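You operate a simulated robot arm through the tools that you are given. There is no shell and no other tool. Be economical: measure what you need, move in short steps, check, and stop when the job is done.

You are at the controls of a simulated robot arm. One attempt, no reset.

## Task
Switch off both lines and hang the red padlock under LINE 1 and the blue one under LINE 2.
Fine: each switch off before its padlock; MAIN stays on.

The check looks at the end state, three seconds after you hand in, the way a careful person would. Anything else that was tipped, shoved, dropped, spilled or broken makes it a failure.

## Robot
A 7-joint arm with a fingered hand, fixed in place. Base frame: the origin is at the foot of the arm, x ahead of it, y to its left, z up. Readings come in mm, degrees, newtons and seconds.
With the tool pointing down near the work surface it reaches from about 100 to 880 mm from the base axis. Its first joint turns from -115.0 to 115.0 degrees. Payload 5 kg.
Tool frame: the origin (TCP) lies between the finger pads and is the grasp point; the fingertips stand 32 mm ahead of it; z points along the fingers, y is the line along which they close. Largest opening 160 mm; the body of the gripper starts 89 mm behind the TCP. The gripper is a hand of 4 fingers: y runs from the thumb to the fingers, the wrist lies at [0, 0, -267] in the tool frame.
Orientation is told as [roll, pitch, yaw] about the base's x, y, z axes, in that order, counted from this pose: with the fingers straight down and closing along the base's y, the tool's x points along the base's -x, its y along +y and its z along -z.

## Interface
- The arm moves only by the tool apply_moves. Its argument "commands" is a list of rows, each a list of 2 entries, a list of its own where there are three numbers: the shift along the tool's x, y, z in mm, then the turn, a rotation vector about the tool's x, y, z in degrees. In form: [[[dx, dy, dz], [wx, wy, wz]], ...]. A call has 1 to 10 rows; each row is the pose to reach, as a shift and turn from the pose commanded when the call began, along the tool's axes at that moment. Each row takes 0.2 s and may step no farther than 50 mm and 8.6 degrees from the row before; otherwise, the whole call is refused. Where a pose cannot be reached the arm comes as near as it can. A force on the tool above 90 N (or 10 N above the force at the start of the call, whichever is more), or a blocked arm, ends the call early, and 0.2 s more pass. In this call time passes only in rows, and 0.2 s behind the last. It gives the time, the measured TCP pose, the force on the tool (base axes), the opening and the grip force at its end, in the units of the frame above (readings bear some noise), with the torque about the TCP (base axes, N m) and any sound that the robot's microphone picked up.
- Cameras (640 x 400 px; columns grow to the right, rows downward): "scene" is fixed at [221.9, -653.8, 1849.6]; the picture's right is [0.69, -0.72, 0.00], its down [-0.36, -0.34, -0.87] and it looks along [0.63, 0.60, -0.49] (base axes); focal length 358 px, centre (320, 200). "wrist" rides on the gripper at [80, -4, -114] in the tool frame; the picture's right is [0.05, 1.00, 0.00], its down [-0.82, 0.04, -0.58] and it looks along [-0.58, 0.03, 0.82] (tool axes); focal length 265 px, centre (320, 200). There is no depth. A picture from a camera that has moved, and an enlarged one, comes with that camera's place and axes in the base frame and with its lens. The place of the scene camera against the robot may be out by one fixed shift of up to 25 mm in any direction.
- snapshot(camera): a new picture of that camera. The clock stands still meanwhile.
- lift_body(by): slides the trunk up (or, below 0, down) by that many mm; the arm rides with it, the base frame stays. It gives what a move gives, with no picture.
- curl_fingers(finger1, finger2, finger3, thumb_bend): sets how far each is bent, from 0 (flat) to 1 (curled in); at 0.3 the hand is open as for a grip, at 0.7 the pads meet at the TCP. One left out holds its place. A second passes; each finger stops where it meets its share of the squeeze, and holds until it gets a number again. It is the only way to open and close the hand. It gives what a move gives, with no picture; readings hold the bend of each and the force on the fingers (four entries, about 0 where the hand has none), thumb and palm.
- inspect(camera, box): a new picture of the part [left, top, right, bottom] of that camera's present view, enlarged. The clock stands still meanwhile.
- hand_in(): hands the job in; it is judged then, once.

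Go step by step. Nothing tells you positions but the pictures and the camera data: compare them with the known pose of the tool, close in by small moves and look again before you grip or let go. The budget is 120 turns and 68 pictures, counting those below and the enlarged ones. Unless the task says otherwise, let go and move clear before handing in, and close with one line.

The tools are called after "Call:" as name(argument=value, ...) on one line, values as JSON. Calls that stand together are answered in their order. apply_moves: Moves the arm, as the interface text tells. Its arguments: {"type":"object","properties":{"commands":{"type":"array","items":{"type":"array"}}},"required":["commands"]} The other tools are called the same way: lift_body (by) slides the trunk up or down; curl_fingers (finger1, finger2, finger3, thumb_bend) moves the fingers one by one; snapshot (camera) takes a picture; inspect (camera, box) takes an enlarged picture of a part of a camera's view; hand_in () hands the job in.

At the start:

```text
time_s: 0.0
tcp_pos: [689.7, 118.4, 1439.4]
ee_rot: [0.0, 0.0, 0.0]
force: [-0.1, 0.5, 0.7]
ft_torque: [0.04, 0.0, 0.01]
finger_gap: 159.7
gripper_force: 0.1
shape: jaw
bend: [0.3, 0.3, 0.3, 0.3]
finger forces: [0.0, 0.0, 0.0, 0.1, 0.0, 0.0]
trunk travel left (down, up): [-750.0, 240.0]
```

scene: 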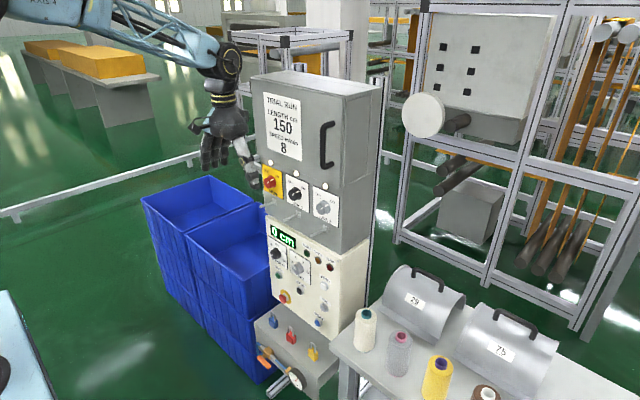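
wrist: 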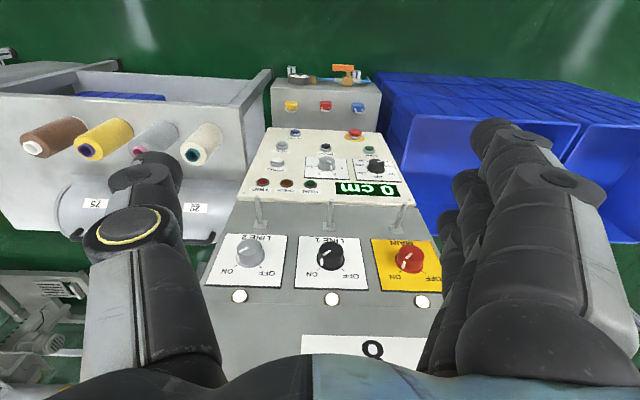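

I see a control cabinet with MAIN (yellow/red), LINE 1 and LINE 2 rotary switches, hooks/hasps below, and three padlocks (blue, red, yellow) hanging on a lower box. I'll take enlarged views first.

Call:
inspect(camera="scene", box=[240, 150, 380, 240])

Call:
inspect(camera="scene", box=[240, 300, 360, 400])

Call:
inspect(camera="wrist", box=[200, 60, 450, 310])

```text
4.44 times, centred on (310, 195) of scene
camera zoom: at [221.9, -653.8, 1849.6], right [0.69, -0.72, 0.0], down [-0.36, -0.34, -0.87], along [0.63, 0.6, -0.49], focal length 1590 px, centre (364, 222)
```

zoom: 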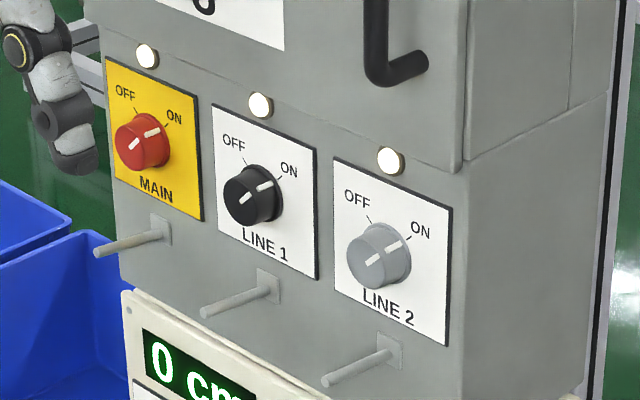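

```text
4.00 times, centred on (300, 350) of scene
camera zoom: at [221.9, -653.8, 1849.6], right [0.69, -0.72, 0.0], down [-0.36, -0.34, -0.87], along [0.63, 0.6, -0.49], focal length 1431 px, centre (400, -400)
```

zoom: 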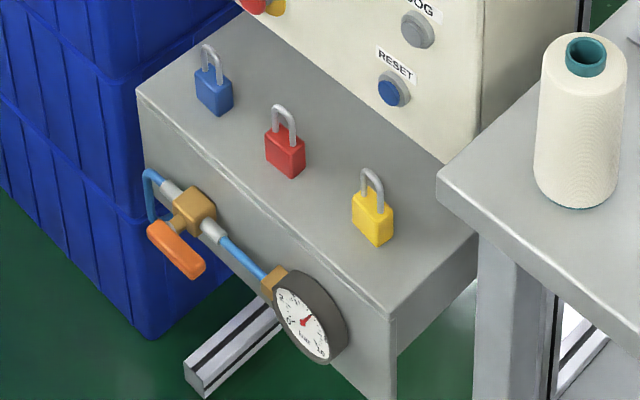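

```text
1.60 times, centred on (325, 185) of wrist
camera zoom: at [610.1, 115.8, 1554.7], right [-0.05, 1.0, 0.0], down [0.82, 0.04, 0.58], along [0.58, 0.03, -0.82], focal length 425 px, centre (312, 224)
```

zoom: 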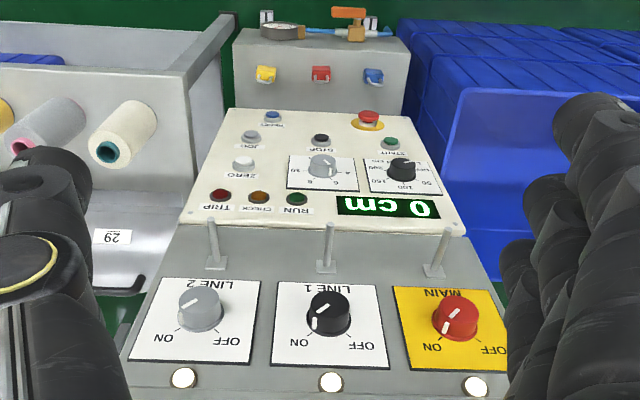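

The panel faces -x at about x≈957. The LINE 1 knob is near (943,150,1243) and LINE 2 near (943,18,1245). The pins are about 88 mm below the knobs, and the padlocks sit near z≈570. Next I'll turn the hand to point forward at the panel, staying well clear of it.

Call:
apply_moves(commands=[[[0, 3, 20], [0, -8.5, 0]], [[0, 6, 40], [0, -17, 0]], [[0, 9, 60], [0, -25.5, 0]], [[0, 12, 80], [0, -34, 0]], [[0, 15, 100], [0, -42.5, 0]], [[0, 18, 120], [0, -51, 0]], [[0, 21, 140], [0, -59.5, 0]], [[0, 24, 160], [0, -68, 0]], [[0, 28, 180], [0, -76.5, 0]], [[0, 32, 196], [0, -85, 0]]])

```text
time_s: 2.4
tcp_pos: [697.4, 162.5, 1293.7]
ee_rot: [73.6, -80.2, -74.1]
force: [0.0, 1.2, -0.3]
ft_torque: [-0.02, -0.03, -0.08]
finger_gap: 159.8
gripper_force: 0.0
shape: jaw
bend: [0.3, 0.3, 0.3, 0.3]
finger forces: [0.1, 0.0, 0.0, 0.1, 0.0, 0.1]
out of reach, approached as far as the arm can: row 5
trunk travel left (down, up): [-750.0, 240.0]
stopped in row 10: the arm was blocked; the commanded pose is now the measured one
```

The arm stopped short, probably at a joint limit, so I'll look at its configuration.

Call:
snapshot(camera="scene")

Call:
snapshot(camera="wrist")

```text
62 pictures are left
```

scene: 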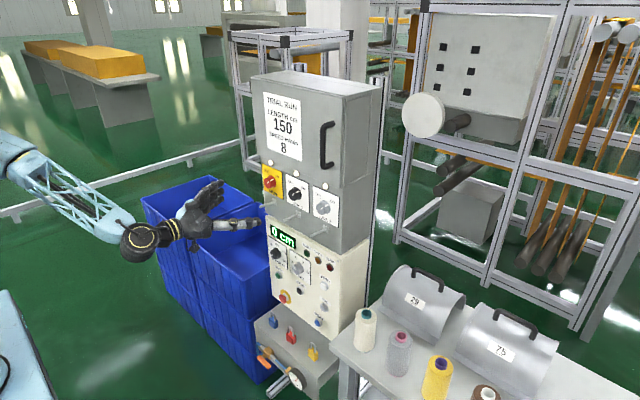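

```text
61 pictures are left
camera wrist: at [580.2, 173.1, 1220.9], right [0.01, 0.99, 0.11], down [-0.54, -0.09, 0.84], along [0.84, -0.07, 0.53], focal length 265 px, centre (320, 200)
```

wrist: 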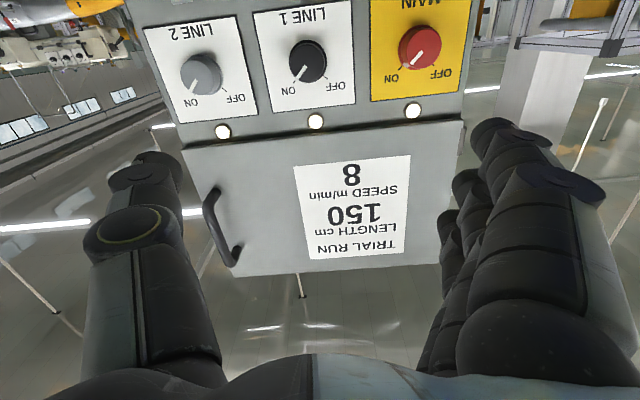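

The hand points nearly along +x with about 9° of roll. I'll lower the trunk so the forearm gets more wrist freedom, then raise the hand and level it.

Call:
lift_body(by=-200)

Call:
apply_moves(commands=[[[-20, 0, 0], [0, 0, 0]], [[-40, 0, 0], [0, 0, -2]], [[-60, 0, 0], [0, 0, -4]], [[-80, 0, 0], [0, 0, -6]], [[-100, 0, 0], [0, 0, -8]], [[-120, 0, 0], [0, 0, -9]]])

```text
time_s: 4.6
tcp_pos: [698.2, 163.1, 1094.0]
ee_rot: [73.5, -79.9, -74.0]
force: [-0.6, -0.7, -0.2]
ft_torque: [0.01, 0.01, -0.02]
finger_gap: 160.0
gripper_force: 0.0
shape: jaw
bend: [0.3, 0.3, 0.3, 0.3]
finger forces: [0.1, 0.0, 0.1, 0.0, 0.1, 0.1]
trunk travel left (down, up): [-550.0, 440.0]
```

```text
time_s: 6.0
tcp_pos: [703.9, 139.3, 1212.5]
ee_rot: [11.6, -87.1, -12.0]
force: [0.3, -0.1, -0.1]
ft_torque: [0.03, 0.0, 0.02]
finger_gap: 159.8
gripper_force: 0.1
shape: jaw
bend: [0.3, 0.3, 0.3, 0.3]
finger forces: [0.0, 0.0, 0.0, 0.0, 0.0, 0.1]
trunk travel left (down, up): [-550.0, 440.0]
```

Levelled well. Now I'll test the wrist roll range in free space.

Call:
apply_moves(commands=[[[-8, 0, 0], [0, -3, 0]], [[-16, 0, 0], [0, -2.9, -8]], [[-24, 0, 0], [0, -2.9, -16]], [[-30, 0, 0], [0, -2.8, -24]], [[-30, 0, 0], [0, -2.7, -32]], [[-30, 0, 0], [0, -2.6, -40]], [[-30, 0, 0], [0, -2.5, -48]]])

Call:
snapshot(camera="wrist")

```text
time_s: 7.6
tcp_pos: [705.7, 140.4, 1243.4]
ee_rot: [-89.1, -42.5, 90.1]
force: [0.0, -0.4, -0.6]
ft_torque: [0.03, -0.01, -0.01]
finger_gap: 159.9
gripper_force: 0.0
shape: jaw
bend: [0.3, 0.3, 0.3, 0.3]
finger forces: [0.1, 0.0, 0.1, 0.0, 0.0, 0.1]
trunk travel left (down, up): [-550.0, 440.0]
```

```text
60 pictures are left
camera wrist: at [591.2, 78.1, 1193.6], right [-0.01, 0.64, -0.77], down [-0.58, 0.62, 0.53], along [0.82, 0.45, 0.36], focal length 265 px, centre (320, 200)
```

wrist: 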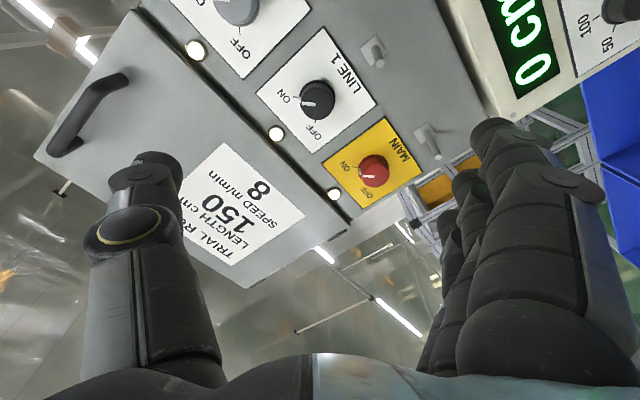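

Roll of -47° works. Now I'll try the positive roll side.

Call:
apply_moves(commands=[[[0, 0, 0], [0, 0, 8.5]], [[0, 0, 0], [0, 0, 17]], [[0, 0, 0], [0, 0, 25.5]], [[0, 0, 0], [0, 0, 34]], [[0, 0, 0], [0, 0, 42.5]], [[0, 0, 0], [0, 0, 51]], [[0, 0, 0], [0, 0, 59.5]], [[0, 0, 0], [0, 0, 68]], [[0, 0, 0], [0, 0, 76.5]], [[0, 0, 0], [0, 0, 85]]])

Call:
apply_moves(commands=[[[0, 0, 0], [0, 0, 7.5]], [[0, 0, 0], [0, 0, 15]], [[0, 0, 0], [0, 0, 22.5]]])

Call:
curl_fingers(finger1=0.5, finger2=0.5, finger3=0.5, thumb_bend=0.5)

Call:
snapshot(camera="wrist")

Call:
snapshot(camera="scene")

```text
time_s: 9.8
tcp_pos: [705.2, 139.8, 1243.3]
ee_rot: [89.0, -52.3, -88.6]
force: [0.6, -0.1, 0.2]
ft_torque: [0.01, -0.02, 0.01]
finger_gap: 159.8
gripper_force: 0.0
shape: jaw
bend: [0.3, 0.3, 0.3, 0.3]
finger forces: [0.0, 0.1, 0.0, 0.1, 0.0, 0.0]
trunk travel left (down, up): [-550.0, 440.0]
```

```text
time_s: 10.6
tcp_pos: [704.6, 140.8, 1242.9]
ee_rot: [89.3, -29.8, -89.1]
force: [0.1, -0.1, 0.4]
ft_torque: [-0.03, 0.02, 0.01]
finger_gap: 160.0
gripper_force: 0.0
shape: jaw
bend: [0.3, 0.3, 0.3, 0.3]
finger forces: [0.0, 0.1, 0.1, 0.0, 0.1, 0.0]
trunk travel left (down, up): [-550.0, 440.0]
```

```text
time_s: 11.6
tcp_pos: [705.5, 141.0, 1240.9]
ee_rot: [89.3, -29.9, -89.1]
force: [-1.1, -0.5, -0.4]
ft_torque: [-0.03, -0.01, 0.02]
finger_gap: 91.9
gripper_force: 0.0
shape: fingers
bend: [0.5, 0.5, 0.5, 0.5]
finger forces: [0.0, 0.1, 0.1, 0.0, 0.1, 0.0]
trunk travel left (down, up): [-550.0, 440.0]
```

```text
59 pictures are left
camera wrist: at [589.9, 207.4, 1200.6], right [0.0, 0.54, 0.84], down [-0.57, -0.69, 0.45], along [0.82, -0.48, 0.3], focal length 265 px, centre (320, 200)
```

wrist: 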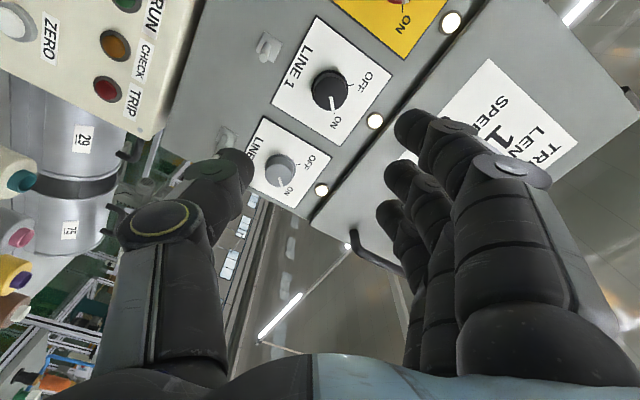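

```text
58 pictures are left
```

scene: 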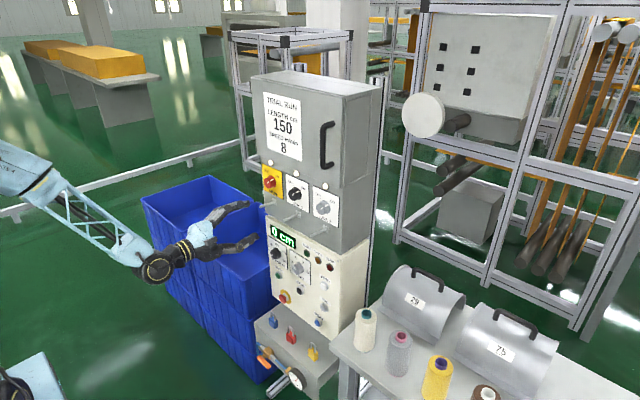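

Roll range covers +60° to -47°, enough for the whole turn. The LINE 1 knob triangulates to about (940,149.5,1248). I'll approach with the fingers half open.

Call:
apply_moves(commands=[[[1, 2, 40], [0, 0, 0]], [[2, 4, 80], [0, 0, 0]], [[3, 6, 120], [0, 0, 0]], [[4, 8, 150], [0, 0, 0]], [[4.8, 9.7, 175], [0, 0, 0]]])

Call:
snapshot(camera="wrist")

Call:
inspect(camera="scene", box=[220, 140, 360, 240])

```text
time_s: 12.8
tcp_pos: [880.7, 151.5, 1246.5]
ee_rot: [89.3, -29.9, -89.1]
force: [-0.9, -0.3, 0.1]
ft_torque: [0.0, 0.01, 0.01]
finger_gap: 92.0
gripper_force: 0.0
shape: fingers
bend: [0.5, 0.5, 0.5, 0.5]
finger forces: [0.0, 0.0, 0.0, 0.1, 0.0, 0.0]
trunk travel left (down, up): [-550.0, 440.0]
```

```text
57 pictures are left
camera wrist: at [765.5, 218.1, 1205.0], right [0.0, 0.54, 0.84], down [-0.57, -0.69, 0.45], along [0.82, -0.48, 0.3], focal length 265 px, centre (320, 200)
```

wrist: 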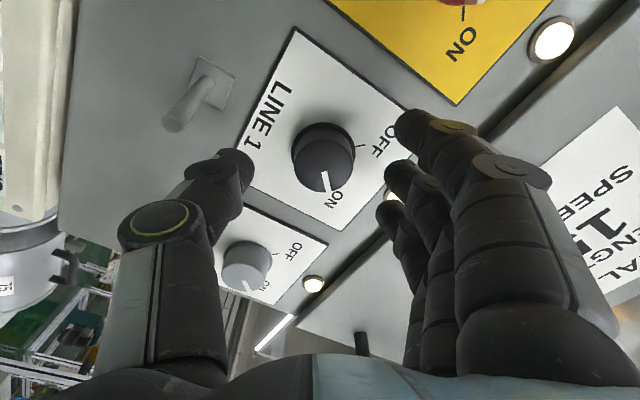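

```text
4.00 times, centred on (290, 190) of scene
camera zoom: at [221.9, -653.8, 1849.6], right [0.69, -0.72, 0.0], down [-0.36, -0.34, -0.87], along [0.63, 0.6, -0.49], focal length 1431 px, centre (440, 240)
```

zoom: 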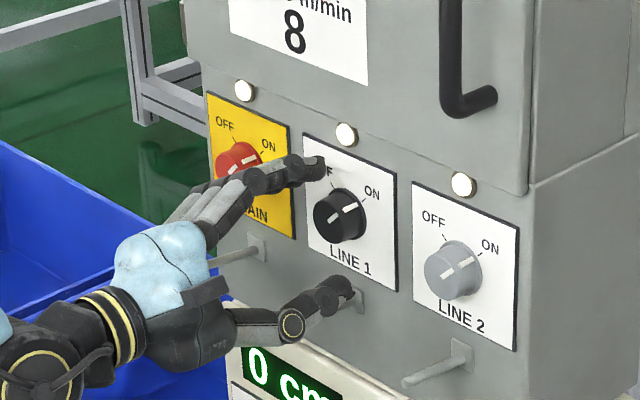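

The knob spans x≈918–958 with its axis at about (149.5, 1250). I'll advance so the pads overlap it, then close.

Call:
apply_moves(commands=[[[-2, 1, 15], [0, 0, 0]], [[-3.5, 2, 27], [0, 0, 0]], [[-3.5, 2, 36], [0, 0, 0]]])

Call:
curl_fingers(finger1=0.56, finger2=0.56, finger3=0.56, thumb_bend=0.56)

Call:
snapshot(camera="wrist")

```text
time_s: 13.6
tcp_pos: [909.5, 151.0, 1251.0]
ee_rot: [89.3, -29.8, -89.1]
force: [-54.3, 0.1, -3.9]
ft_torque: [0.07, -2.04, 0.03]
finger_gap: 92.7
gripper_force: 27.5
shape: fingers
bend: [0.5, 0.52, 0.54, 0.5]
finger forces: [3.1, 15.9, 27.6, 0.0, 8.0, 0.1]
trunk travel left (down, up): [-550.0, 440.0]
```

```text
time_s: 14.6
tcp_pos: [911.0, 152.2, 1252.6]
ee_rot: [89.7, -30.0, -89.1]
force: [-60.9, 9.5, 0.6]
ft_torque: [-0.19, -1.71, 0.27]
finger_gap: 79.3
gripper_force: 30.1
shape: fingers
bend: [0.55, 0.54, 0.56, 0.54]
finger forces: [3.4, 17.8, 25.5, 0.1, 14.1, 0.0]
trunk travel left (down, up): [-550.0, 440.0]
```

```text
55 pictures are left
camera wrist: at [795.1, 218.6, 1210.8], right [0.0, 0.54, 0.84], down [-0.57, -0.69, 0.45], along [0.82, -0.47, 0.31], focal length 265 px, centre (320, 200)
```

wrist: 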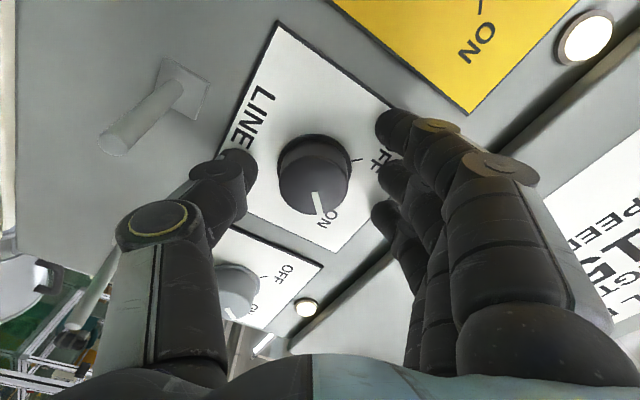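

The fingertips are pressing on the panel face, so they reach further ahead than nominal. I'll back off 14 mm and then close on the knob.

Call:
apply_moves(commands=[[[0, 0, -8], [0, 0, 0]], [[1, -1, -14], [0, 0, 0]]])

Call:
curl_fingers(finger1=0.6, finger2=0.6, finger3=0.6, thumb_bend=0.6)

Call:
snapshot(camera="wrist")

```text
time_s: 15.2
tcp_pos: [901.0, 150.8, 1248.9]
ee_rot: [89.4, -30.0, -89.1]
force: [0.2, 0.5, 0.0]
ft_torque: [0.01, 0.01, -0.01]
finger_gap: 68.8
gripper_force: 0.0
shape: fingers
bend: [0.56, 0.56, 0.56, 0.56]
finger forces: [0.0, 0.0, 0.0, 0.1, 0.1, 0.0]
trunk travel left (down, up): [-550.0, 440.0]
```

```text
time_s: 16.2
tcp_pos: [901.2, 149.4, 1247.6]
ee_rot: [89.4, -30.0, -89.1]
force: [0.1, 0.2, 1.1]
ft_torque: [-0.01, -0.05, 0.01]
finger_gap: 54.2
gripper_force: 0.9
shape: fingers
bend: [0.6, 0.59, 0.6, 0.6]
finger forces: [0.1, 1.0, 0.0, 0.0, 0.1, 0.0]
trunk travel left (down, up): [-550.0, 440.0]
```

```text
54 pictures are left
camera wrist: at [786.9, 216.9, 1206.7], right [0.0, 0.54, 0.84], down [-0.57, -0.69, 0.45], along [0.82, -0.48, 0.3], focal length 265 px, centre (320, 200)
```

wrist: 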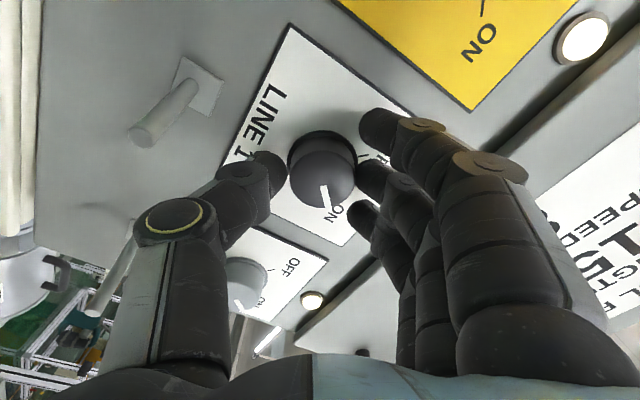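

Finger 2 just touches the knob. I'll nudge forward a little and close firmly.

Call:
apply_moves(commands=[[[0, 2, 4], [0, 0, 0]], [[0, 2, 8], [0, 0, 0]]])

Call:
curl_fingers(finger1=0.68, finger2=0.68, finger3=0.68, thumb_bend=0.68)

Call:
snapshot(camera="wrist")

```text
time_s: 16.8
tcp_pos: [910.5, 151.0, 1249.3]
ee_rot: [89.2, -30.0, -89.2]
force: [-0.6, -0.2, -0.9]
ft_torque: [-0.03, -0.01, -0.03]
finger_gap: 54.3
gripper_force: 0.7
shape: fingers
bend: [0.6, 0.6, 0.6, 0.6]
finger forces: [0.0, 0.2, 0.2, 0.1, 0.9, 0.0]
trunk travel left (down, up): [-550.0, 440.0]
```

```text
time_s: 17.8
tcp_pos: [909.2, 150.3, 1249.0]
ee_rot: [89.1, -29.8, -89.1]
force: [1.8, -2.3, -3.5]
ft_torque: [0.0, 0.01, -0.02]
finger_gap: 39.1
gripper_force: 9.9
shape: fingers
bend: [0.68, 0.61, 0.68, 0.64]
finger forces: [0.0, 7.6, 0.0, 0.1, 12.3, 0.0]
trunk travel left (down, up): [-550.0, 440.0]
```

```text
53 pictures are left
camera wrist: at [795.6, 217.6, 1207.8], right [0.0, 0.54, 0.84], down [-0.57, -0.69, 0.45], along [0.82, -0.48, 0.3], focal length 265 px, centre (320, 200)
```

wrist: 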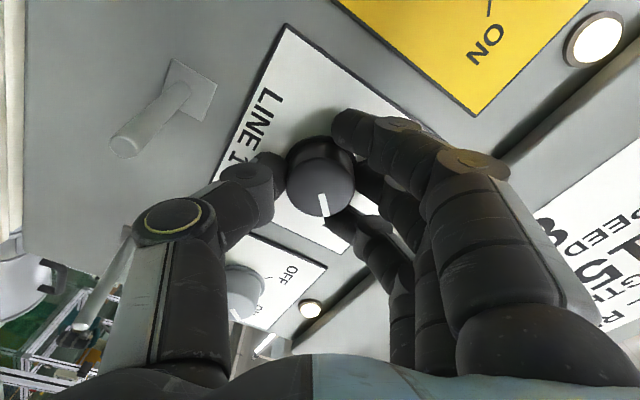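

Thumb and finger 2 pinch the knob while fingers 1 and 3 bracket it. I'll firm up and turn toward OFF in one sweep.

Call:
curl_fingers(finger2=0.74, thumb_bend=0.74)

Call:
apply_moves(commands=[[[0, 0, 0], [0, 0, -8]], [[0, 0, 0], [0, 0, -16]], [[0, 0, 0], [0, 0, -24]], [[0, 0, 0], [0, 0, -32]], [[0, 0, 0], [0, 0, -40]], [[0, 0, 0], [0, 0, -48]]])

Call:
snapshot(camera="wrist")

```text
time_s: 18.8
tcp_pos: [911.3, 150.9, 1247.4]
ee_rot: [89.1, -29.9, -89.0]
force: [2.6, -4.8, -12.6]
ft_torque: [-0.02, 0.12, -0.06]
finger_gap: 38.0
gripper_force: 15.4
shape: fingers
bend: [0.68, 0.62, 0.68, 0.66]
finger forces: [0.1, 9.2, 0.0, 0.0, 21.7, 0.0]
trunk travel left (down, up): [-550.0, 440.0]
```

```text
time_s: 20.2
tcp_pos: [910.9, 149.3, 1249.7]
ee_rot: [86.9, -78.0, -86.2]
force: [0.8, -11.5, -13.1]
ft_torque: [0.03, 0.27, -0.22]
finger_gap: 37.8
gripper_force: 15.3
shape: fingers
bend: [0.68, 0.62, 0.68, 0.66]
finger forces: [0.0, 9.0, 0.0, 0.0, 22.2, 0.0]
trunk travel left (down, up): [-550.0, 440.0]
```

```text
52 pictures are left
camera wrist: at [796.2, 160.9, 1172.1], right [-0.01, 0.99, 0.16], down [-0.57, -0.13, 0.81], along [0.82, -0.08, 0.56], focal length 265 px, centre (320, 200)
```

wrist: 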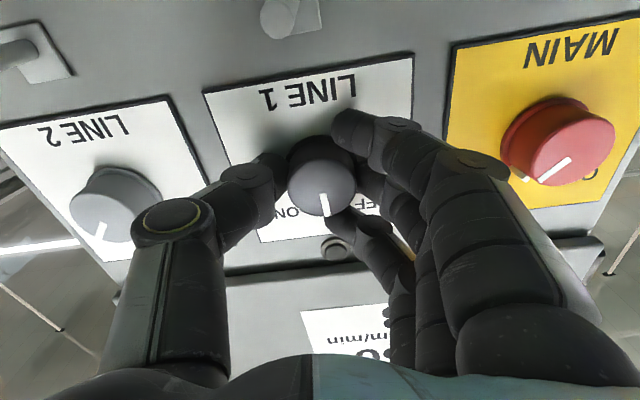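

The knob turns with the hand and now points about straight up. I'll continue to OFF.

Call:
apply_moves(commands=[[[0, 0, 0], [0, 0, -8]], [[0, 0, 0], [0, 0, -16]], [[0, 0, 0], [0, 0, -24]], [[0, 0, 0], [0, 0, -32]], [[0, 0, 0], [0, 0, -40]]])

Call:
snapshot(camera="wrist")

```text
time_s: 21.4
tcp_pos: [909.6, 148.0, 1249.8]
ee_rot: [-88.8, -62.0, 89.3]
force: [5.2, -15.8, -2.7]
ft_torque: [-0.06, 0.14, -0.3]
finger_gap: 38.0
gripper_force: 15.1
shape: fingers
bend: [0.68, 0.62, 0.68, 0.66]
finger forces: [0.0, 9.1, 0.1, 0.0, 20.5, 0.0]
trunk travel left (down, up): [-550.0, 440.0]
```

```text
51 pictures are left
camera wrist: at [796.6, 106.3, 1183.3], right [-0.01, 0.86, -0.51], down [-0.57, 0.41, 0.71], along [0.82, 0.3, 0.49], focal length 265 px, centre (320, 200)
```

wrist: 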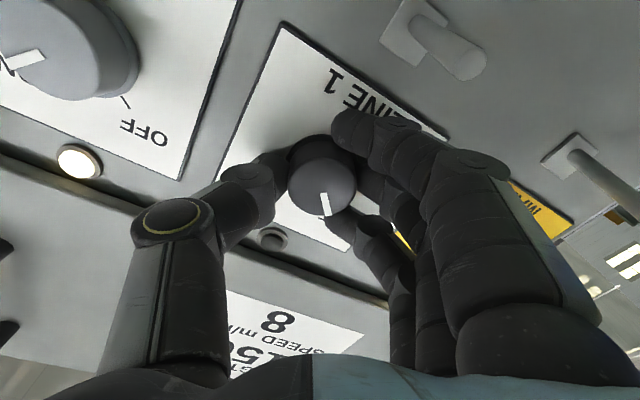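

The LINE 1 lamp is out. I'll release, back off and check the pointer.

Call:
curl_fingers(finger1=0.5, finger2=0.5, finger3=0.5, thumb_bend=0.5)

Call:
apply_moves(commands=[[[0, 0, -30], [0, 0, 0]], [[0, 0, -60], [0, 0, 0]], [[0, 0, -80], [0, 0, 0]]])

Call:
snapshot(camera="wrist")

Call:
inspect(camera="scene", box=[240, 150, 380, 240])

```text
time_s: 22.4
tcp_pos: [909.2, 151.7, 1250.7]
ee_rot: [-88.9, -62.1, 89.5]
force: [-15.0, 4.2, 1.6]
ft_torque: [-0.23, -0.51, -0.51]
finger_gap: 87.2
gripper_force: 7.8
shape: fingers
bend: [0.5, 0.5, 0.5, 0.51]
finger forces: [0.1, 0.0, 0.0, 0.0, 14.9, 0.1]
trunk travel left (down, up): [-550.0, 440.0]
```

```text
time_s: 23.2
tcp_pos: [828.5, 151.2, 1252.8]
ee_rot: [-88.6, -62.1, 89.5]
force: [0.3, 0.4, -0.1]
ft_torque: [-0.05, 0.0, -0.02]
finger_gap: 90.7
gripper_force: 0.0
shape: fingers
bend: [0.5, 0.5, 0.5, 0.5]
finger forces: [0.1, 0.0, 0.0, 0.1, 0.1, 0.1]
trunk travel left (down, up): [-550.0, 440.0]
```

```text
50 pictures are left
camera wrist: at [715.5, 108.2, 1184.6], right [-0.01, 0.86, -0.51], down [-0.57, 0.41, 0.71], along [0.82, 0.31, 0.49], focal length 265 px, centre (320, 200)
```

wrist: 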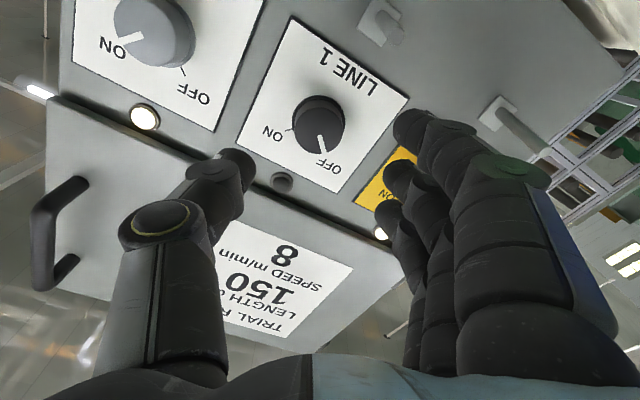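

```text
4.44 times, centred on (310, 195) of scene
camera zoom: at [221.9, -653.8, 1849.6], right [0.69, -0.72, 0.0], down [-0.36, -0.34, -0.87], along [0.63, 0.6, -0.49], focal length 1590 px, centre (364, 222)
```

zoom: 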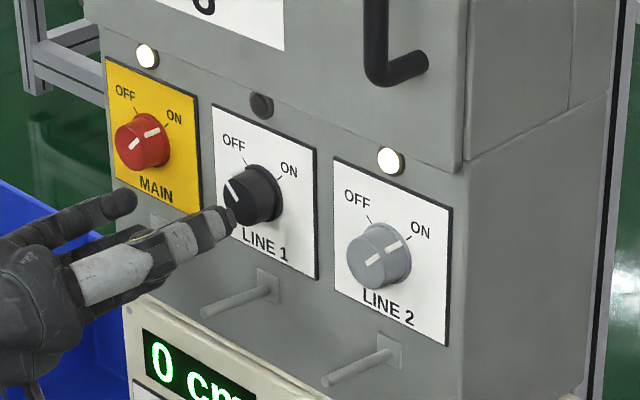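

LINE 1 is at OFF with its lamp out. I'll move to LINE 2 (about y=17, z=1250), rolling back to +60°.

Call:
apply_moves(commands=[[[6.5, -11.7, -20], [0, 0, 8.5]], [[13, -23.4, -20], [0, 0, 17]], [[19.6, -35, -20], [0, 0, 25.5]], [[26.2, -47, -20], [0, 0, 34]], [[32.7, -58.5, -20], [0, 0, 42.5]], [[39.2, -70, -20], [0, 0, 51]], [[45.8, -82, -20], [0, 0, 59.5]], [[52.4, -94, -20], [0, 0, 68]], [[59, -105, -20], [0, 0, 76.5]], [[65.5, -117, -20], [0, 0, 85]]])

Call:
snapshot(camera="wrist")

```text
time_s: 25.4
tcp_pos: [812.7, 16.2, 1247.2]
ee_rot: [89.3, -32.6, -89.0]
force: [0.4, -0.3, -0.5]
ft_torque: [0.02, 0.01, 0.0]
finger_gap: 90.5
gripper_force: 0.0
shape: fingers
bend: [0.5, 0.5, 0.5, 0.5]
finger forces: [0.1, 0.0, 0.1, 0.1, 0.1, 0.1]
trunk travel left (down, up): [-550.0, 440.0]
```

```text
48 pictures are left
camera wrist: at [696.5, 79.9, 1203.1], right [0.0, 0.58, 0.81], down [-0.57, -0.67, 0.48], along [0.82, -0.46, 0.33], focal length 265 px, centre (320, 200)
```

wrist: 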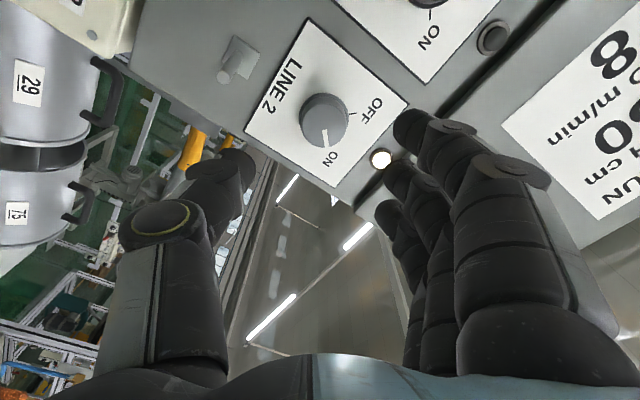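

LINE 2 knob axis is at about (18.5–19, 1250). I'll approach the same way as before.

Call:
apply_moves(commands=[[[0, 2, 40], [0, 0, 0]], [[0.4, 3.6, 70], [0, 0, 0]], [[0.4, 3.6, 84], [0, 0, 0]]])

Call:
curl_fingers(finger1=0.6, finger2=0.58, finger3=0.6, thumb_bend=0.58)

Call:
apply_moves(commands=[[[0, 0, 6], [0, 0, 0]], [[0, 0, 12], [0, 0, 0]]])

Call:
curl_fingers(finger1=0.68, finger2=0.68, finger3=0.68, thumb_bend=0.68)

Call:
snapshot(camera="wrist")

```text
time_s: 26.2
tcp_pos: [895.0, 19.1, 1249.6]
ee_rot: [89.2, -32.9, -88.9]
force: [-0.4, 0.5, -0.5]
ft_torque: [-0.06, 0.01, 0.02]
finger_gap: 90.7
gripper_force: 0.1
shape: fingers
bend: [0.5, 0.5, 0.5, 0.5]
finger forces: [0.1, 0.1, 0.0, 0.0, 0.0, 0.1]
trunk travel left (down, up): [-550.0, 440.0]
```

```text
time_s: 27.2
tcp_pos: [896.5, 18.6, 1249.4]
ee_rot: [89.3, -33.0, -88.9]
force: [-0.3, -0.5, -0.6]
ft_torque: [-0.01, 0.02, -0.02]
finger_gap: 59.5
gripper_force: 0.0
shape: fingers
bend: [0.6, 0.57, 0.6, 0.57]
finger forces: [0.0, 0.0, 0.1, 0.1, 0.1, 0.0]
trunk travel left (down, up): [-550.0, 440.0]
```

```text
time_s: 27.8
tcp_pos: [908.0, 19.2, 1249.4]
ee_rot: [89.3, -32.8, -88.9]
force: [-0.5, -0.9, -0.4]
ft_torque: [0.02, -0.03, 0.02]
finger_gap: 59.7
gripper_force: 0.1
shape: fingers
bend: [0.6, 0.57, 0.6, 0.57]
finger forces: [0.0, 0.1, 0.0, 0.0, 0.1, 0.0]
trunk travel left (down, up): [-550.0, 440.0]
```

```text
time_s: 28.8
tcp_pos: [908.3, 18.8, 1247.8]
ee_rot: [89.2, -32.9, -89.0]
force: [3.8, -2.2, -3.6]
ft_torque: [-0.02, 0.02, 0.0]
finger_gap: 39.2
gripper_force: 9.7
shape: fingers
bend: [0.68, 0.62, 0.68, 0.64]
finger forces: [0.0, 7.7, 0.0, 0.1, 11.8, 0.1]
trunk travel left (down, up): [-550.0, 440.0]
```

```text
47 pictures are left
camera wrist: at [793.1, 83.7, 1204.2], right [0.0, 0.59, 0.81], down [-0.57, -0.67, 0.48], along [0.82, -0.46, 0.33], focal length 265 px, centre (320, 200)
```

wrist: 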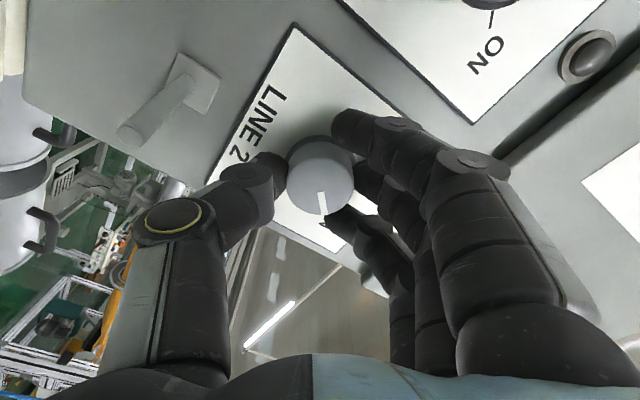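

The grip matches the one on LINE 1. I'll firm up and turn 88° to OFF.

Call:
curl_fingers(finger2=0.74, thumb_bend=0.74)

Call:
apply_moves(commands=[[[0, 0, 0], [0, 0, -8]], [[0, 0, 0], [0, 0, -16]], [[0, 0, 0], [0, 0, -24]], [[0, 0, 0], [0, 0, -32]], [[0, 0, 0], [0, 0, -40]], [[0, 0, 0], [0, 0, -48]]])

Call:
apply_moves(commands=[[[0, 0, 0], [0, 0, -8]], [[0, 0, 0], [0, 0, -16]], [[0, 0, 0], [0, 0, -24]], [[0, 0, 0], [0, 0, -32]], [[0, 0, 0], [0, 0, -41]]])

Call:
curl_fingers(finger1=0.5, finger2=0.5, finger3=0.5, thumb_bend=0.5)

Call:
apply_moves(commands=[[[0, 0, -30], [0, 0, 0]], [[0, 0, -60], [0, 0, 0]], [[0, 0, -90], [0, 0, 0]], [[0, 0, -120], [0, 0, 0]]])

Call:
snapshot(camera="wrist")

```text
time_s: 29.8
tcp_pos: [908.3, 18.0, 1249.2]
ee_rot: [89.1, -32.8, -88.9]
force: [4.4, -6.0, -11.2]
ft_torque: [0.0, 0.06, -0.02]
finger_gap: 37.6
gripper_force: 15.6
shape: fingers
bend: [0.68, 0.62, 0.68, 0.65]
finger forces: [0.1, 9.4, 0.0, 0.0, 21.0, 0.0]
trunk travel left (down, up): [-550.0, 440.0]
```

```text
time_s: 31.2
tcp_pos: [907.8, 16.1, 1249.4]
ee_rot: [85.7, -81.1, -85.3]
force: [5.2, -12.2, -9.7]
ft_torque: [0.03, 0.23, -0.15]
finger_gap: 37.8
gripper_force: 14.3
shape: fingers
bend: [0.68, 0.62, 0.68, 0.65]
finger forces: [0.0, 8.9, 0.0, 0.0, 20.4, 0.1]
trunk travel left (down, up): [-550.0, 440.0]
```

```text
refused: row 5 steps farther than a row can; nothing moved
```

```text
time_s: 32.2
tcp_pos: [908.3, 18.6, 1250.3]
ee_rot: [86.2, -80.9, -85.7]
force: [0.5, -0.5, -0.2]
ft_torque: [-0.02, 0.01, 0.02]
finger_gap: 90.4
gripper_force: 0.2
shape: fingers
bend: [0.5, 0.5, 0.5, 0.5]
finger forces: [0.0, 0.0, 0.0, 0.0, 0.1, 0.0]
trunk travel left (down, up): [-550.0, 440.0]
```

```text
time_s: 33.2
tcp_pos: [786.4, 17.2, 1251.4]
ee_rot: [86.4, -80.9, -85.8]
force: [0.4, -0.6, -0.5]
ft_torque: [-0.03, 0.02, -0.02]
finger_gap: 90.5
gripper_force: 0.1
shape: fingers
bend: [0.5, 0.5, 0.5, 0.5]
finger forces: [0.0, 0.0, 0.0, 0.0, 0.0, 0.1]
trunk travel left (down, up): [-550.0, 440.0]
```

```text
46 pictures are left
camera wrist: at [671.9, 25.3, 1173.5], right [-0.01, 0.99, 0.11], down [-0.57, -0.09, 0.82], along [0.82, -0.05, 0.57], focal length 265 px, centre (320, 200)
```

wrist: 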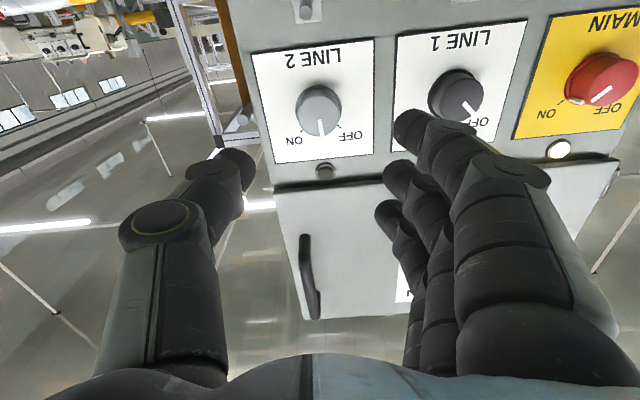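

That was my slip: one row was over the step limit, so LINE 2 is only halfway. I'll re-grip and finish the turn.

Call:
apply_moves(commands=[[[1, 1, 40], [0, 0, 0]], [[1.5, 1.3, 80], [0, 0, 0]], [[1.5, 1.3, 109], [0, 0, 0]]])

Call:
curl_fingers(finger1=0.6, finger2=0.58, finger3=0.6, thumb_bend=0.58)

Call:
apply_moves(commands=[[[0, 0, 6], [0, 0, 0]], [[0, 0, 12], [0, 0, 0]]])

Call:
curl_fingers(finger1=0.68, finger2=0.74, finger3=0.68, thumb_bend=0.74)

Call:
snapshot(camera="wrist")

```text
time_s: 34.0
tcp_pos: [896.5, 19.9, 1248.1]
ee_rot: [86.1, -80.9, -85.6]
force: [0.0, -0.7, -0.3]
ft_torque: [-0.03, 0.01, 0.01]
finger_gap: 90.6
gripper_force: 0.1
shape: fingers
bend: [0.5, 0.5, 0.5, 0.5]
finger forces: [0.0, 0.1, 0.0, 0.0, 0.0, 0.0]
trunk travel left (down, up): [-550.0, 440.0]
```

```text
time_s: 35.0
tcp_pos: [896.6, 19.9, 1248.8]
ee_rot: [86.2, -80.9, -85.6]
force: [-1.0, 0.4, 0.0]
ft_torque: [-0.04, -0.02, 0.03]
finger_gap: 59.6
gripper_force: 0.1
shape: fingers
bend: [0.6, 0.57, 0.6, 0.57]
finger forces: [0.0, 0.1, 0.0, 0.0, 0.0, 0.0]
trunk travel left (down, up): [-550.0, 440.0]
```

```text
time_s: 35.6
tcp_pos: [908.8, 19.9, 1248.3]
ee_rot: [86.2, -80.9, -85.6]
force: [-0.2, 0.2, 0.5]
ft_torque: [-0.02, 0.01, -0.01]
finger_gap: 59.5
gripper_force: 0.1
shape: fingers
bend: [0.6, 0.57, 0.6, 0.57]
finger forces: [0.0, 0.1, 0.1, 0.0, 0.1, 0.0]
trunk travel left (down, up): [-550.0, 440.0]
```

```text
time_s: 36.6
tcp_pos: [909.8, 17.4, 1248.1]
ee_rot: [86.0, -80.8, -85.5]
force: [8.9, -15.3, -0.5]
ft_torque: [-0.01, -0.01, -0.14]
finger_gap: 39.1
gripper_force: 15.0
shape: fingers
bend: [0.68, 0.62, 0.68, 0.65]
finger forces: [0.0, 8.2, 0.0, 0.0, 22.7, 0.0]
trunk travel left (down, up): [-550.0, 440.0]
```

```text
45 pictures are left
camera wrist: at [794.4, 26.5, 1170.5], right [-0.01, 0.99, 0.11], down [-0.57, -0.09, 0.82], along [0.82, -0.05, 0.56], focal length 265 px, centre (320, 200)
```

wrist: 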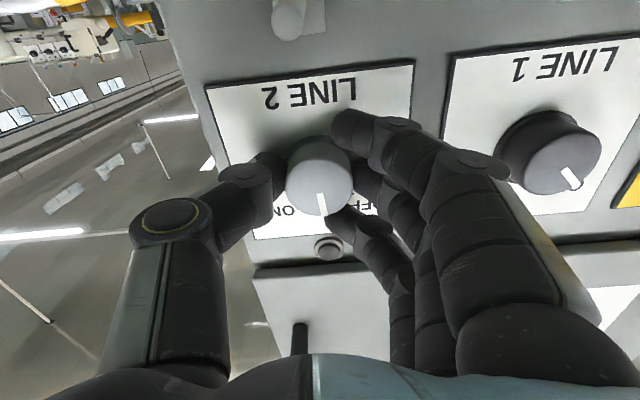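

Gripped again. I'll turn the remaining ~40°.

Call:
apply_moves(commands=[[[0, 0, 0], [0, 0, -8]], [[0, 0, 0], [0, 0, -16]], [[0, 0, 0], [0, 0, -24]], [[0, 0, 0], [0, 0, -32]], [[0, 0, 0], [0, 0, -40]], [[0, 0, 0], [0, 0, -42]]])

Call:
curl_fingers(finger1=0.5, finger2=0.5, finger3=0.5, thumb_bend=0.5)

Call:
apply_moves(commands=[[[0, 0, -30], [0, 0, 0]], [[0, 0, -60], [0, 0, 0]], [[0, 0, -90], [0, 0, 0]], [[0, 0, -130], [0, 0, 0]]])

Call:
snapshot(camera="wrist")

Call:
inspect(camera="scene", box=[240, 150, 380, 240])

```text
time_s: 38.0
tcp_pos: [908.1, 17.1, 1247.7]
ee_rot: [-88.8, -57.1, 89.4]
force: [9.5, -17.4, 3.1]
ft_torque: [0.18, -0.01, -0.31]
finger_gap: 40.1
gripper_force: 15.2
shape: fingers
bend: [0.68, 0.62, 0.68, 0.65]
finger forces: [0.0, 7.4, 0.1, 0.1, 23.2, 0.0]
trunk travel left (down, up): [-550.0, 440.0]
```

```text
time_s: 39.0
tcp_pos: [907.2, 20.6, 1248.5]
ee_rot: [-88.9, -57.1, 89.7]
force: [-1.0, -0.3, -0.4]
ft_torque: [0.0, -0.02, 0.01]
finger_gap: 90.8
gripper_force: 0.5
shape: fingers
bend: [0.5, 0.5, 0.5, 0.5]
finger forces: [0.0, 0.0, 0.1, 0.0, 0.2, 0.0]
trunk travel left (down, up): [-550.0, 440.0]
```

```text
time_s: 40.0
tcp_pos: [776.9, 19.2, 1251.1]
ee_rot: [-89.0, -57.2, 89.7]
force: [-0.1, 0.5, -0.3]
ft_torque: [-0.01, 0.04, -0.03]
finger_gap: 90.9
gripper_force: 0.1
shape: fingers
bend: [0.5, 0.5, 0.5, 0.5]
finger forces: [0.0, 0.0, 0.0, 0.0, 0.0, 0.0]
trunk travel left (down, up): [-550.0, 440.0]
```

```text
44 pictures are left
camera wrist: at [663.1, -29.3, 1187.5], right [-0.01, 0.81, -0.59], down [-0.58, 0.47, 0.67], along [0.82, 0.35, 0.46], focal length 265 px, centre (320, 200)
```

wrist: 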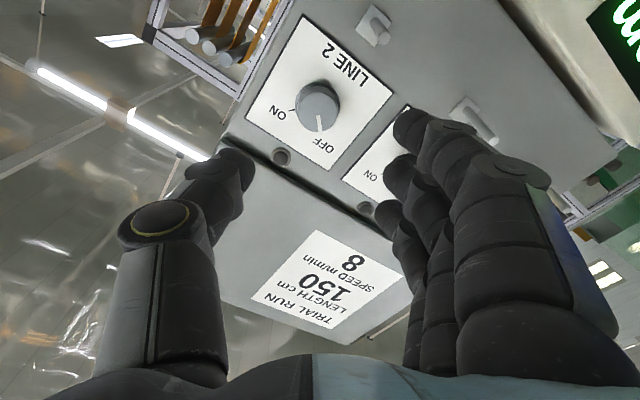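

```text
4.44 times, centred on (310, 195) of scene
camera zoom: at [221.9, -653.8, 1849.6], right [0.69, -0.72, 0.0], down [-0.36, -0.34, -0.87], along [0.63, 0.6, -0.49], focal length 1590 px, centre (364, 222)
```

zoom: 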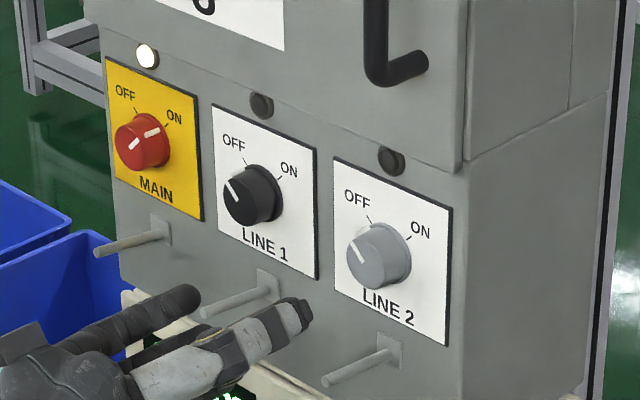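

Both lines are at OFF with their lamps out, and MAIN is still lit. I'll retreat, unroll the wrist, lower the trunk and go look at the padlocks.

Call:
apply_moves(commands=[[[0, 0, -30], [0, 0, 8]], [[0, 0, -60], [0, 0, 16]], [[0, 0, -80], [0, 0, 24]], [[0, 0, -100], [0, 0, 32.5]]])

Call:
lift_body(by=-400)

Call:
apply_moves(commands=[[[0, 10, 0], [0, 8, 0]], [[0, 20, 0], [0, 16, 0]], [[0, 35, 0], [0, 24, 0]], [[0, 50, 0], [0, 32, 0]], [[0, 65, 0], [0, 40, 0]], [[0, 80, 0], [0, 48, 0]], [[0, 105, 0], [0, 56, 0]], [[0, 125, 0], [0, 60, 0]]])

Call:
snapshot(camera="wrist")

Call:
snapshot(camera="scene")

```text
time_s: 41.0
tcp_pos: [681.4, 17.8, 1252.2]
ee_rot: [-25.0, -89.3, 25.5]
force: [0.5, 1.0, -0.2]
ft_torque: [0.0, -0.02, 0.0]
finger_gap: 91.1
gripper_force: 0.0
shape: fingers
bend: [0.5, 0.5, 0.5, 0.5]
finger forces: [0.0, 0.0, 0.0, 0.0, 0.0, 0.0]
out of reach, approached as far as the arm can: row 4
trunk travel left (down, up): [-550.0, 440.0]
```

```text
time_s: 44.8
tcp_pos: [681.3, 17.7, 851.2]
ee_rot: [-33.7, -89.2, 34.3]
force: [0.4, 0.2, 0.1]
ft_torque: [0.07, -0.02, -0.02]
finger_gap: 90.9
gripper_force: 0.2
shape: fingers
bend: [0.5, 0.5, 0.5, 0.5]
finger forces: [0.0, 0.1, 0.0, 0.1, 0.1, 0.1]
trunk travel left (down, up): [-150.0, 840.0]
```

```text
time_s: 46.8
tcp_pos: [697.3, -14.1, 848.1]
ee_rot: [-0.7, -29.1, -13.1]
force: [0.1, -0.9, -0.1]
ft_torque: [0.01, -0.02, -0.01]
finger_gap: 91.2
gripper_force: 0.0
shape: fingers
bend: [0.5, 0.5, 0.5, 0.5]
finger forces: [0.0, 0.1, 0.1, 0.1, 0.0, 0.1]
out of reach, approached as far as the arm can: row 5, 6, 7
trunk travel left (down, up): [-150.0, 840.0]
stopped in row 8: the arm was blocked; the commanded pose is now the measured one
```

```text
42 pictures are left
camera wrist: at [574.4, 12.4, 908.9], right [0.19, 0.98, -0.03], down [0.43, -0.05, 0.9], along [0.88, -0.18, -0.43], focal length 265 px, centre (320, 200)
```

wrist: 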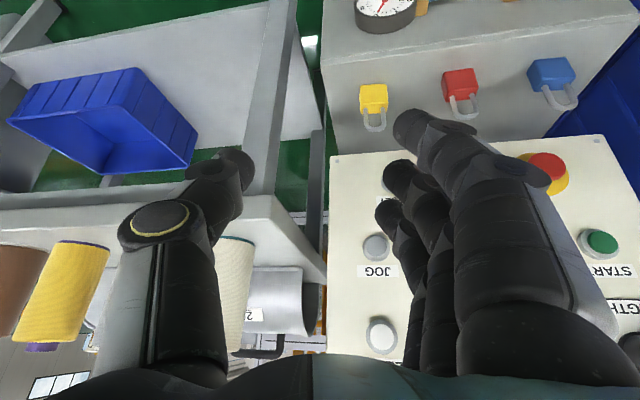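

```text
41 pictures are left
```

scene: 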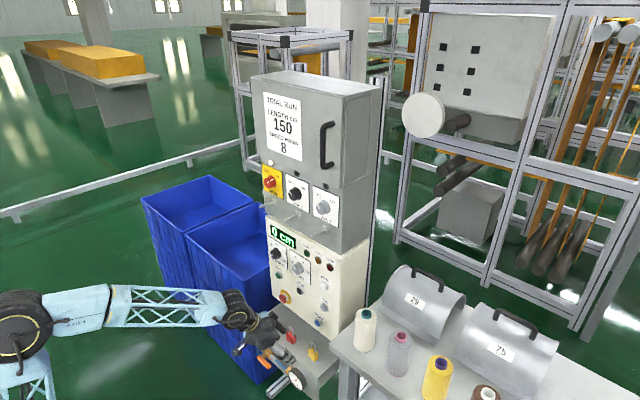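

The arm hit a limit in that combined move and drifted in y and yaw. I'll go back toward the intended pose in smaller steps.

Call:
apply_moves(commands=[[[0, 10, 10], [0, 0, -3]], [[0, 25, 25], [0, 0, -6]], [[0, 45, 40], [0, 0, -9]], [[0, 70, 50], [0, 0, -12]]])

```text
time_s: 47.8
tcp_pos: [735.8, 47.9, 803.4]
ee_rot: [-7.1, -28.3, 0.5]
force: [0.3, -0.5, -0.2]
ft_torque: [0.0, -0.03, -0.01]
finger_gap: 91.3
gripper_force: 0.1
shape: fingers
bend: [0.5, 0.5, 0.5, 0.5]
finger forces: [0.0, 0.1, 0.0, 0.0, 0.0, 0.1]
trunk travel left (down, up): [-150.0, 840.0]
```

That works. I'll correct the roll and move toward the red padlock, staying high.

Call:
apply_moves(commands=[[[-7, 20, 22], [-3, 0, 0]], [[-14, 41, 44], [-7, 0, 0]], [[-21, 62, 66], [-7, 0, 0]], [[-28, 82, 88], [-7, 0, 0]], [[-35, 102, 112], [-7, 0, 0]]])

Call:
snapshot(camera="wrist")

```text
time_s: 49.0
tcp_pos: [824.7, 135.0, 709.9]
ee_rot: [-0.1, -28.3, 0.5]
force: [-0.2, -0.6, -0.5]
ft_torque: [0.02, 0.0, 0.0]
finger_gap: 91.3
gripper_force: 0.1
shape: fingers
bend: [0.5, 0.5, 0.5, 0.5]
finger forces: [0.1, 0.1, 0.0, 0.0, 0.0, 0.0]
trunk travel left (down, up): [-150.0, 840.0]
```

```text
40 pictures are left
camera wrist: at [700.8, 131.1, 773.9], right [-0.05, 1.0, -0.03], down [0.44, 0.05, 0.89], along [0.89, 0.04, -0.45], focal length 265 px, centre (320, 200)
```

wrist: 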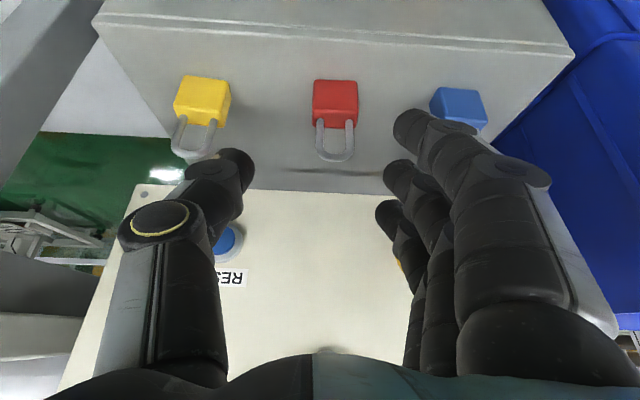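

Red lock body is centred at about (888,151.5,573) and about 46 mm wide, with the shackle top near z=637. The box top is about z=553. I'll pre-curl the fingers and move to straddle the lock from above.

Call:
curl_fingers(finger1=0.54, finger2=0.55, finger3=0.54, thumb_bend=0.55)

Call:
apply_moves(commands=[[[2, 6, 20], [0, 0, 0]], [[4, 12, 40], [0, 0, 0]], [[6, 16.5, 55], [0, 0, 0]]])

Call:
snapshot(camera="wrist")

Call:
inspect(camera="scene", box=[220, 290, 360, 400])

```text
time_s: 50.0
tcp_pos: [825.7, 136.9, 709.4]
ee_rot: [-0.1, -28.3, 0.5]
force: [-0.1, -0.2, 0.2]
ft_torque: [-0.03, -0.04, 0.0]
finger_gap: 74.5
gripper_force: 0.0
shape: fingers
bend: [0.54, 0.55, 0.54, 0.55]
finger forces: [0.1, 0.0, 0.0, 0.0, 0.0, 0.0]
trunk travel left (down, up): [-150.0, 840.0]
```

```text
time_s: 50.8
tcp_pos: [846.5, 152.5, 660.2]
ee_rot: [-0.1, -28.1, 0.6]
force: [0.1, -0.2, 0.3]
ft_torque: [-0.01, -0.01, 0.02]
finger_gap: 74.6
gripper_force: 0.0
shape: fingers
bend: [0.54, 0.55, 0.54, 0.55]
finger forces: [0.0, 0.0, 0.1, 0.0, 0.0, 0.1]
trunk travel left (down, up): [-150.0, 840.0]
```

```text
39 pictures are left
camera wrist: at [721.6, 148.7, 722.5], right [-0.05, 1.0, -0.03], down [0.44, 0.05, 0.89], along [0.89, 0.04, -0.45], focal length 265 px, centre (320, 200)
```

wrist: 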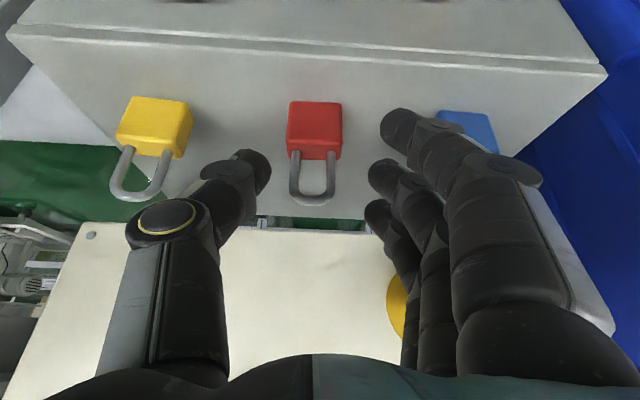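

```text
3.64 times, centred on (290, 345) of scene
camera zoom: at [221.9, -653.8, 1849.6], right [0.69, -0.72, 0.0], down [-0.36, -0.34, -0.87], along [0.63, 0.6, -0.49], focal length 1301 px, centre (429, -327)
```

zoom: 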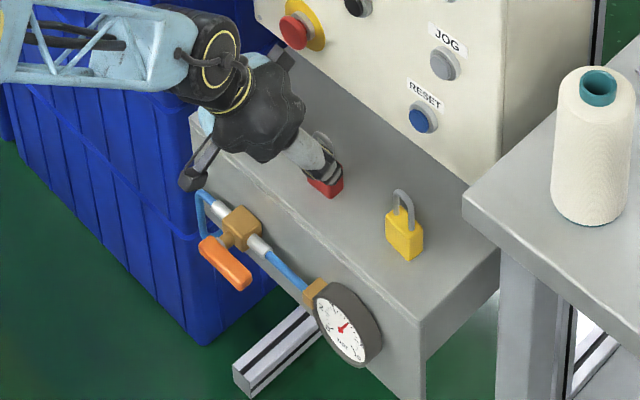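

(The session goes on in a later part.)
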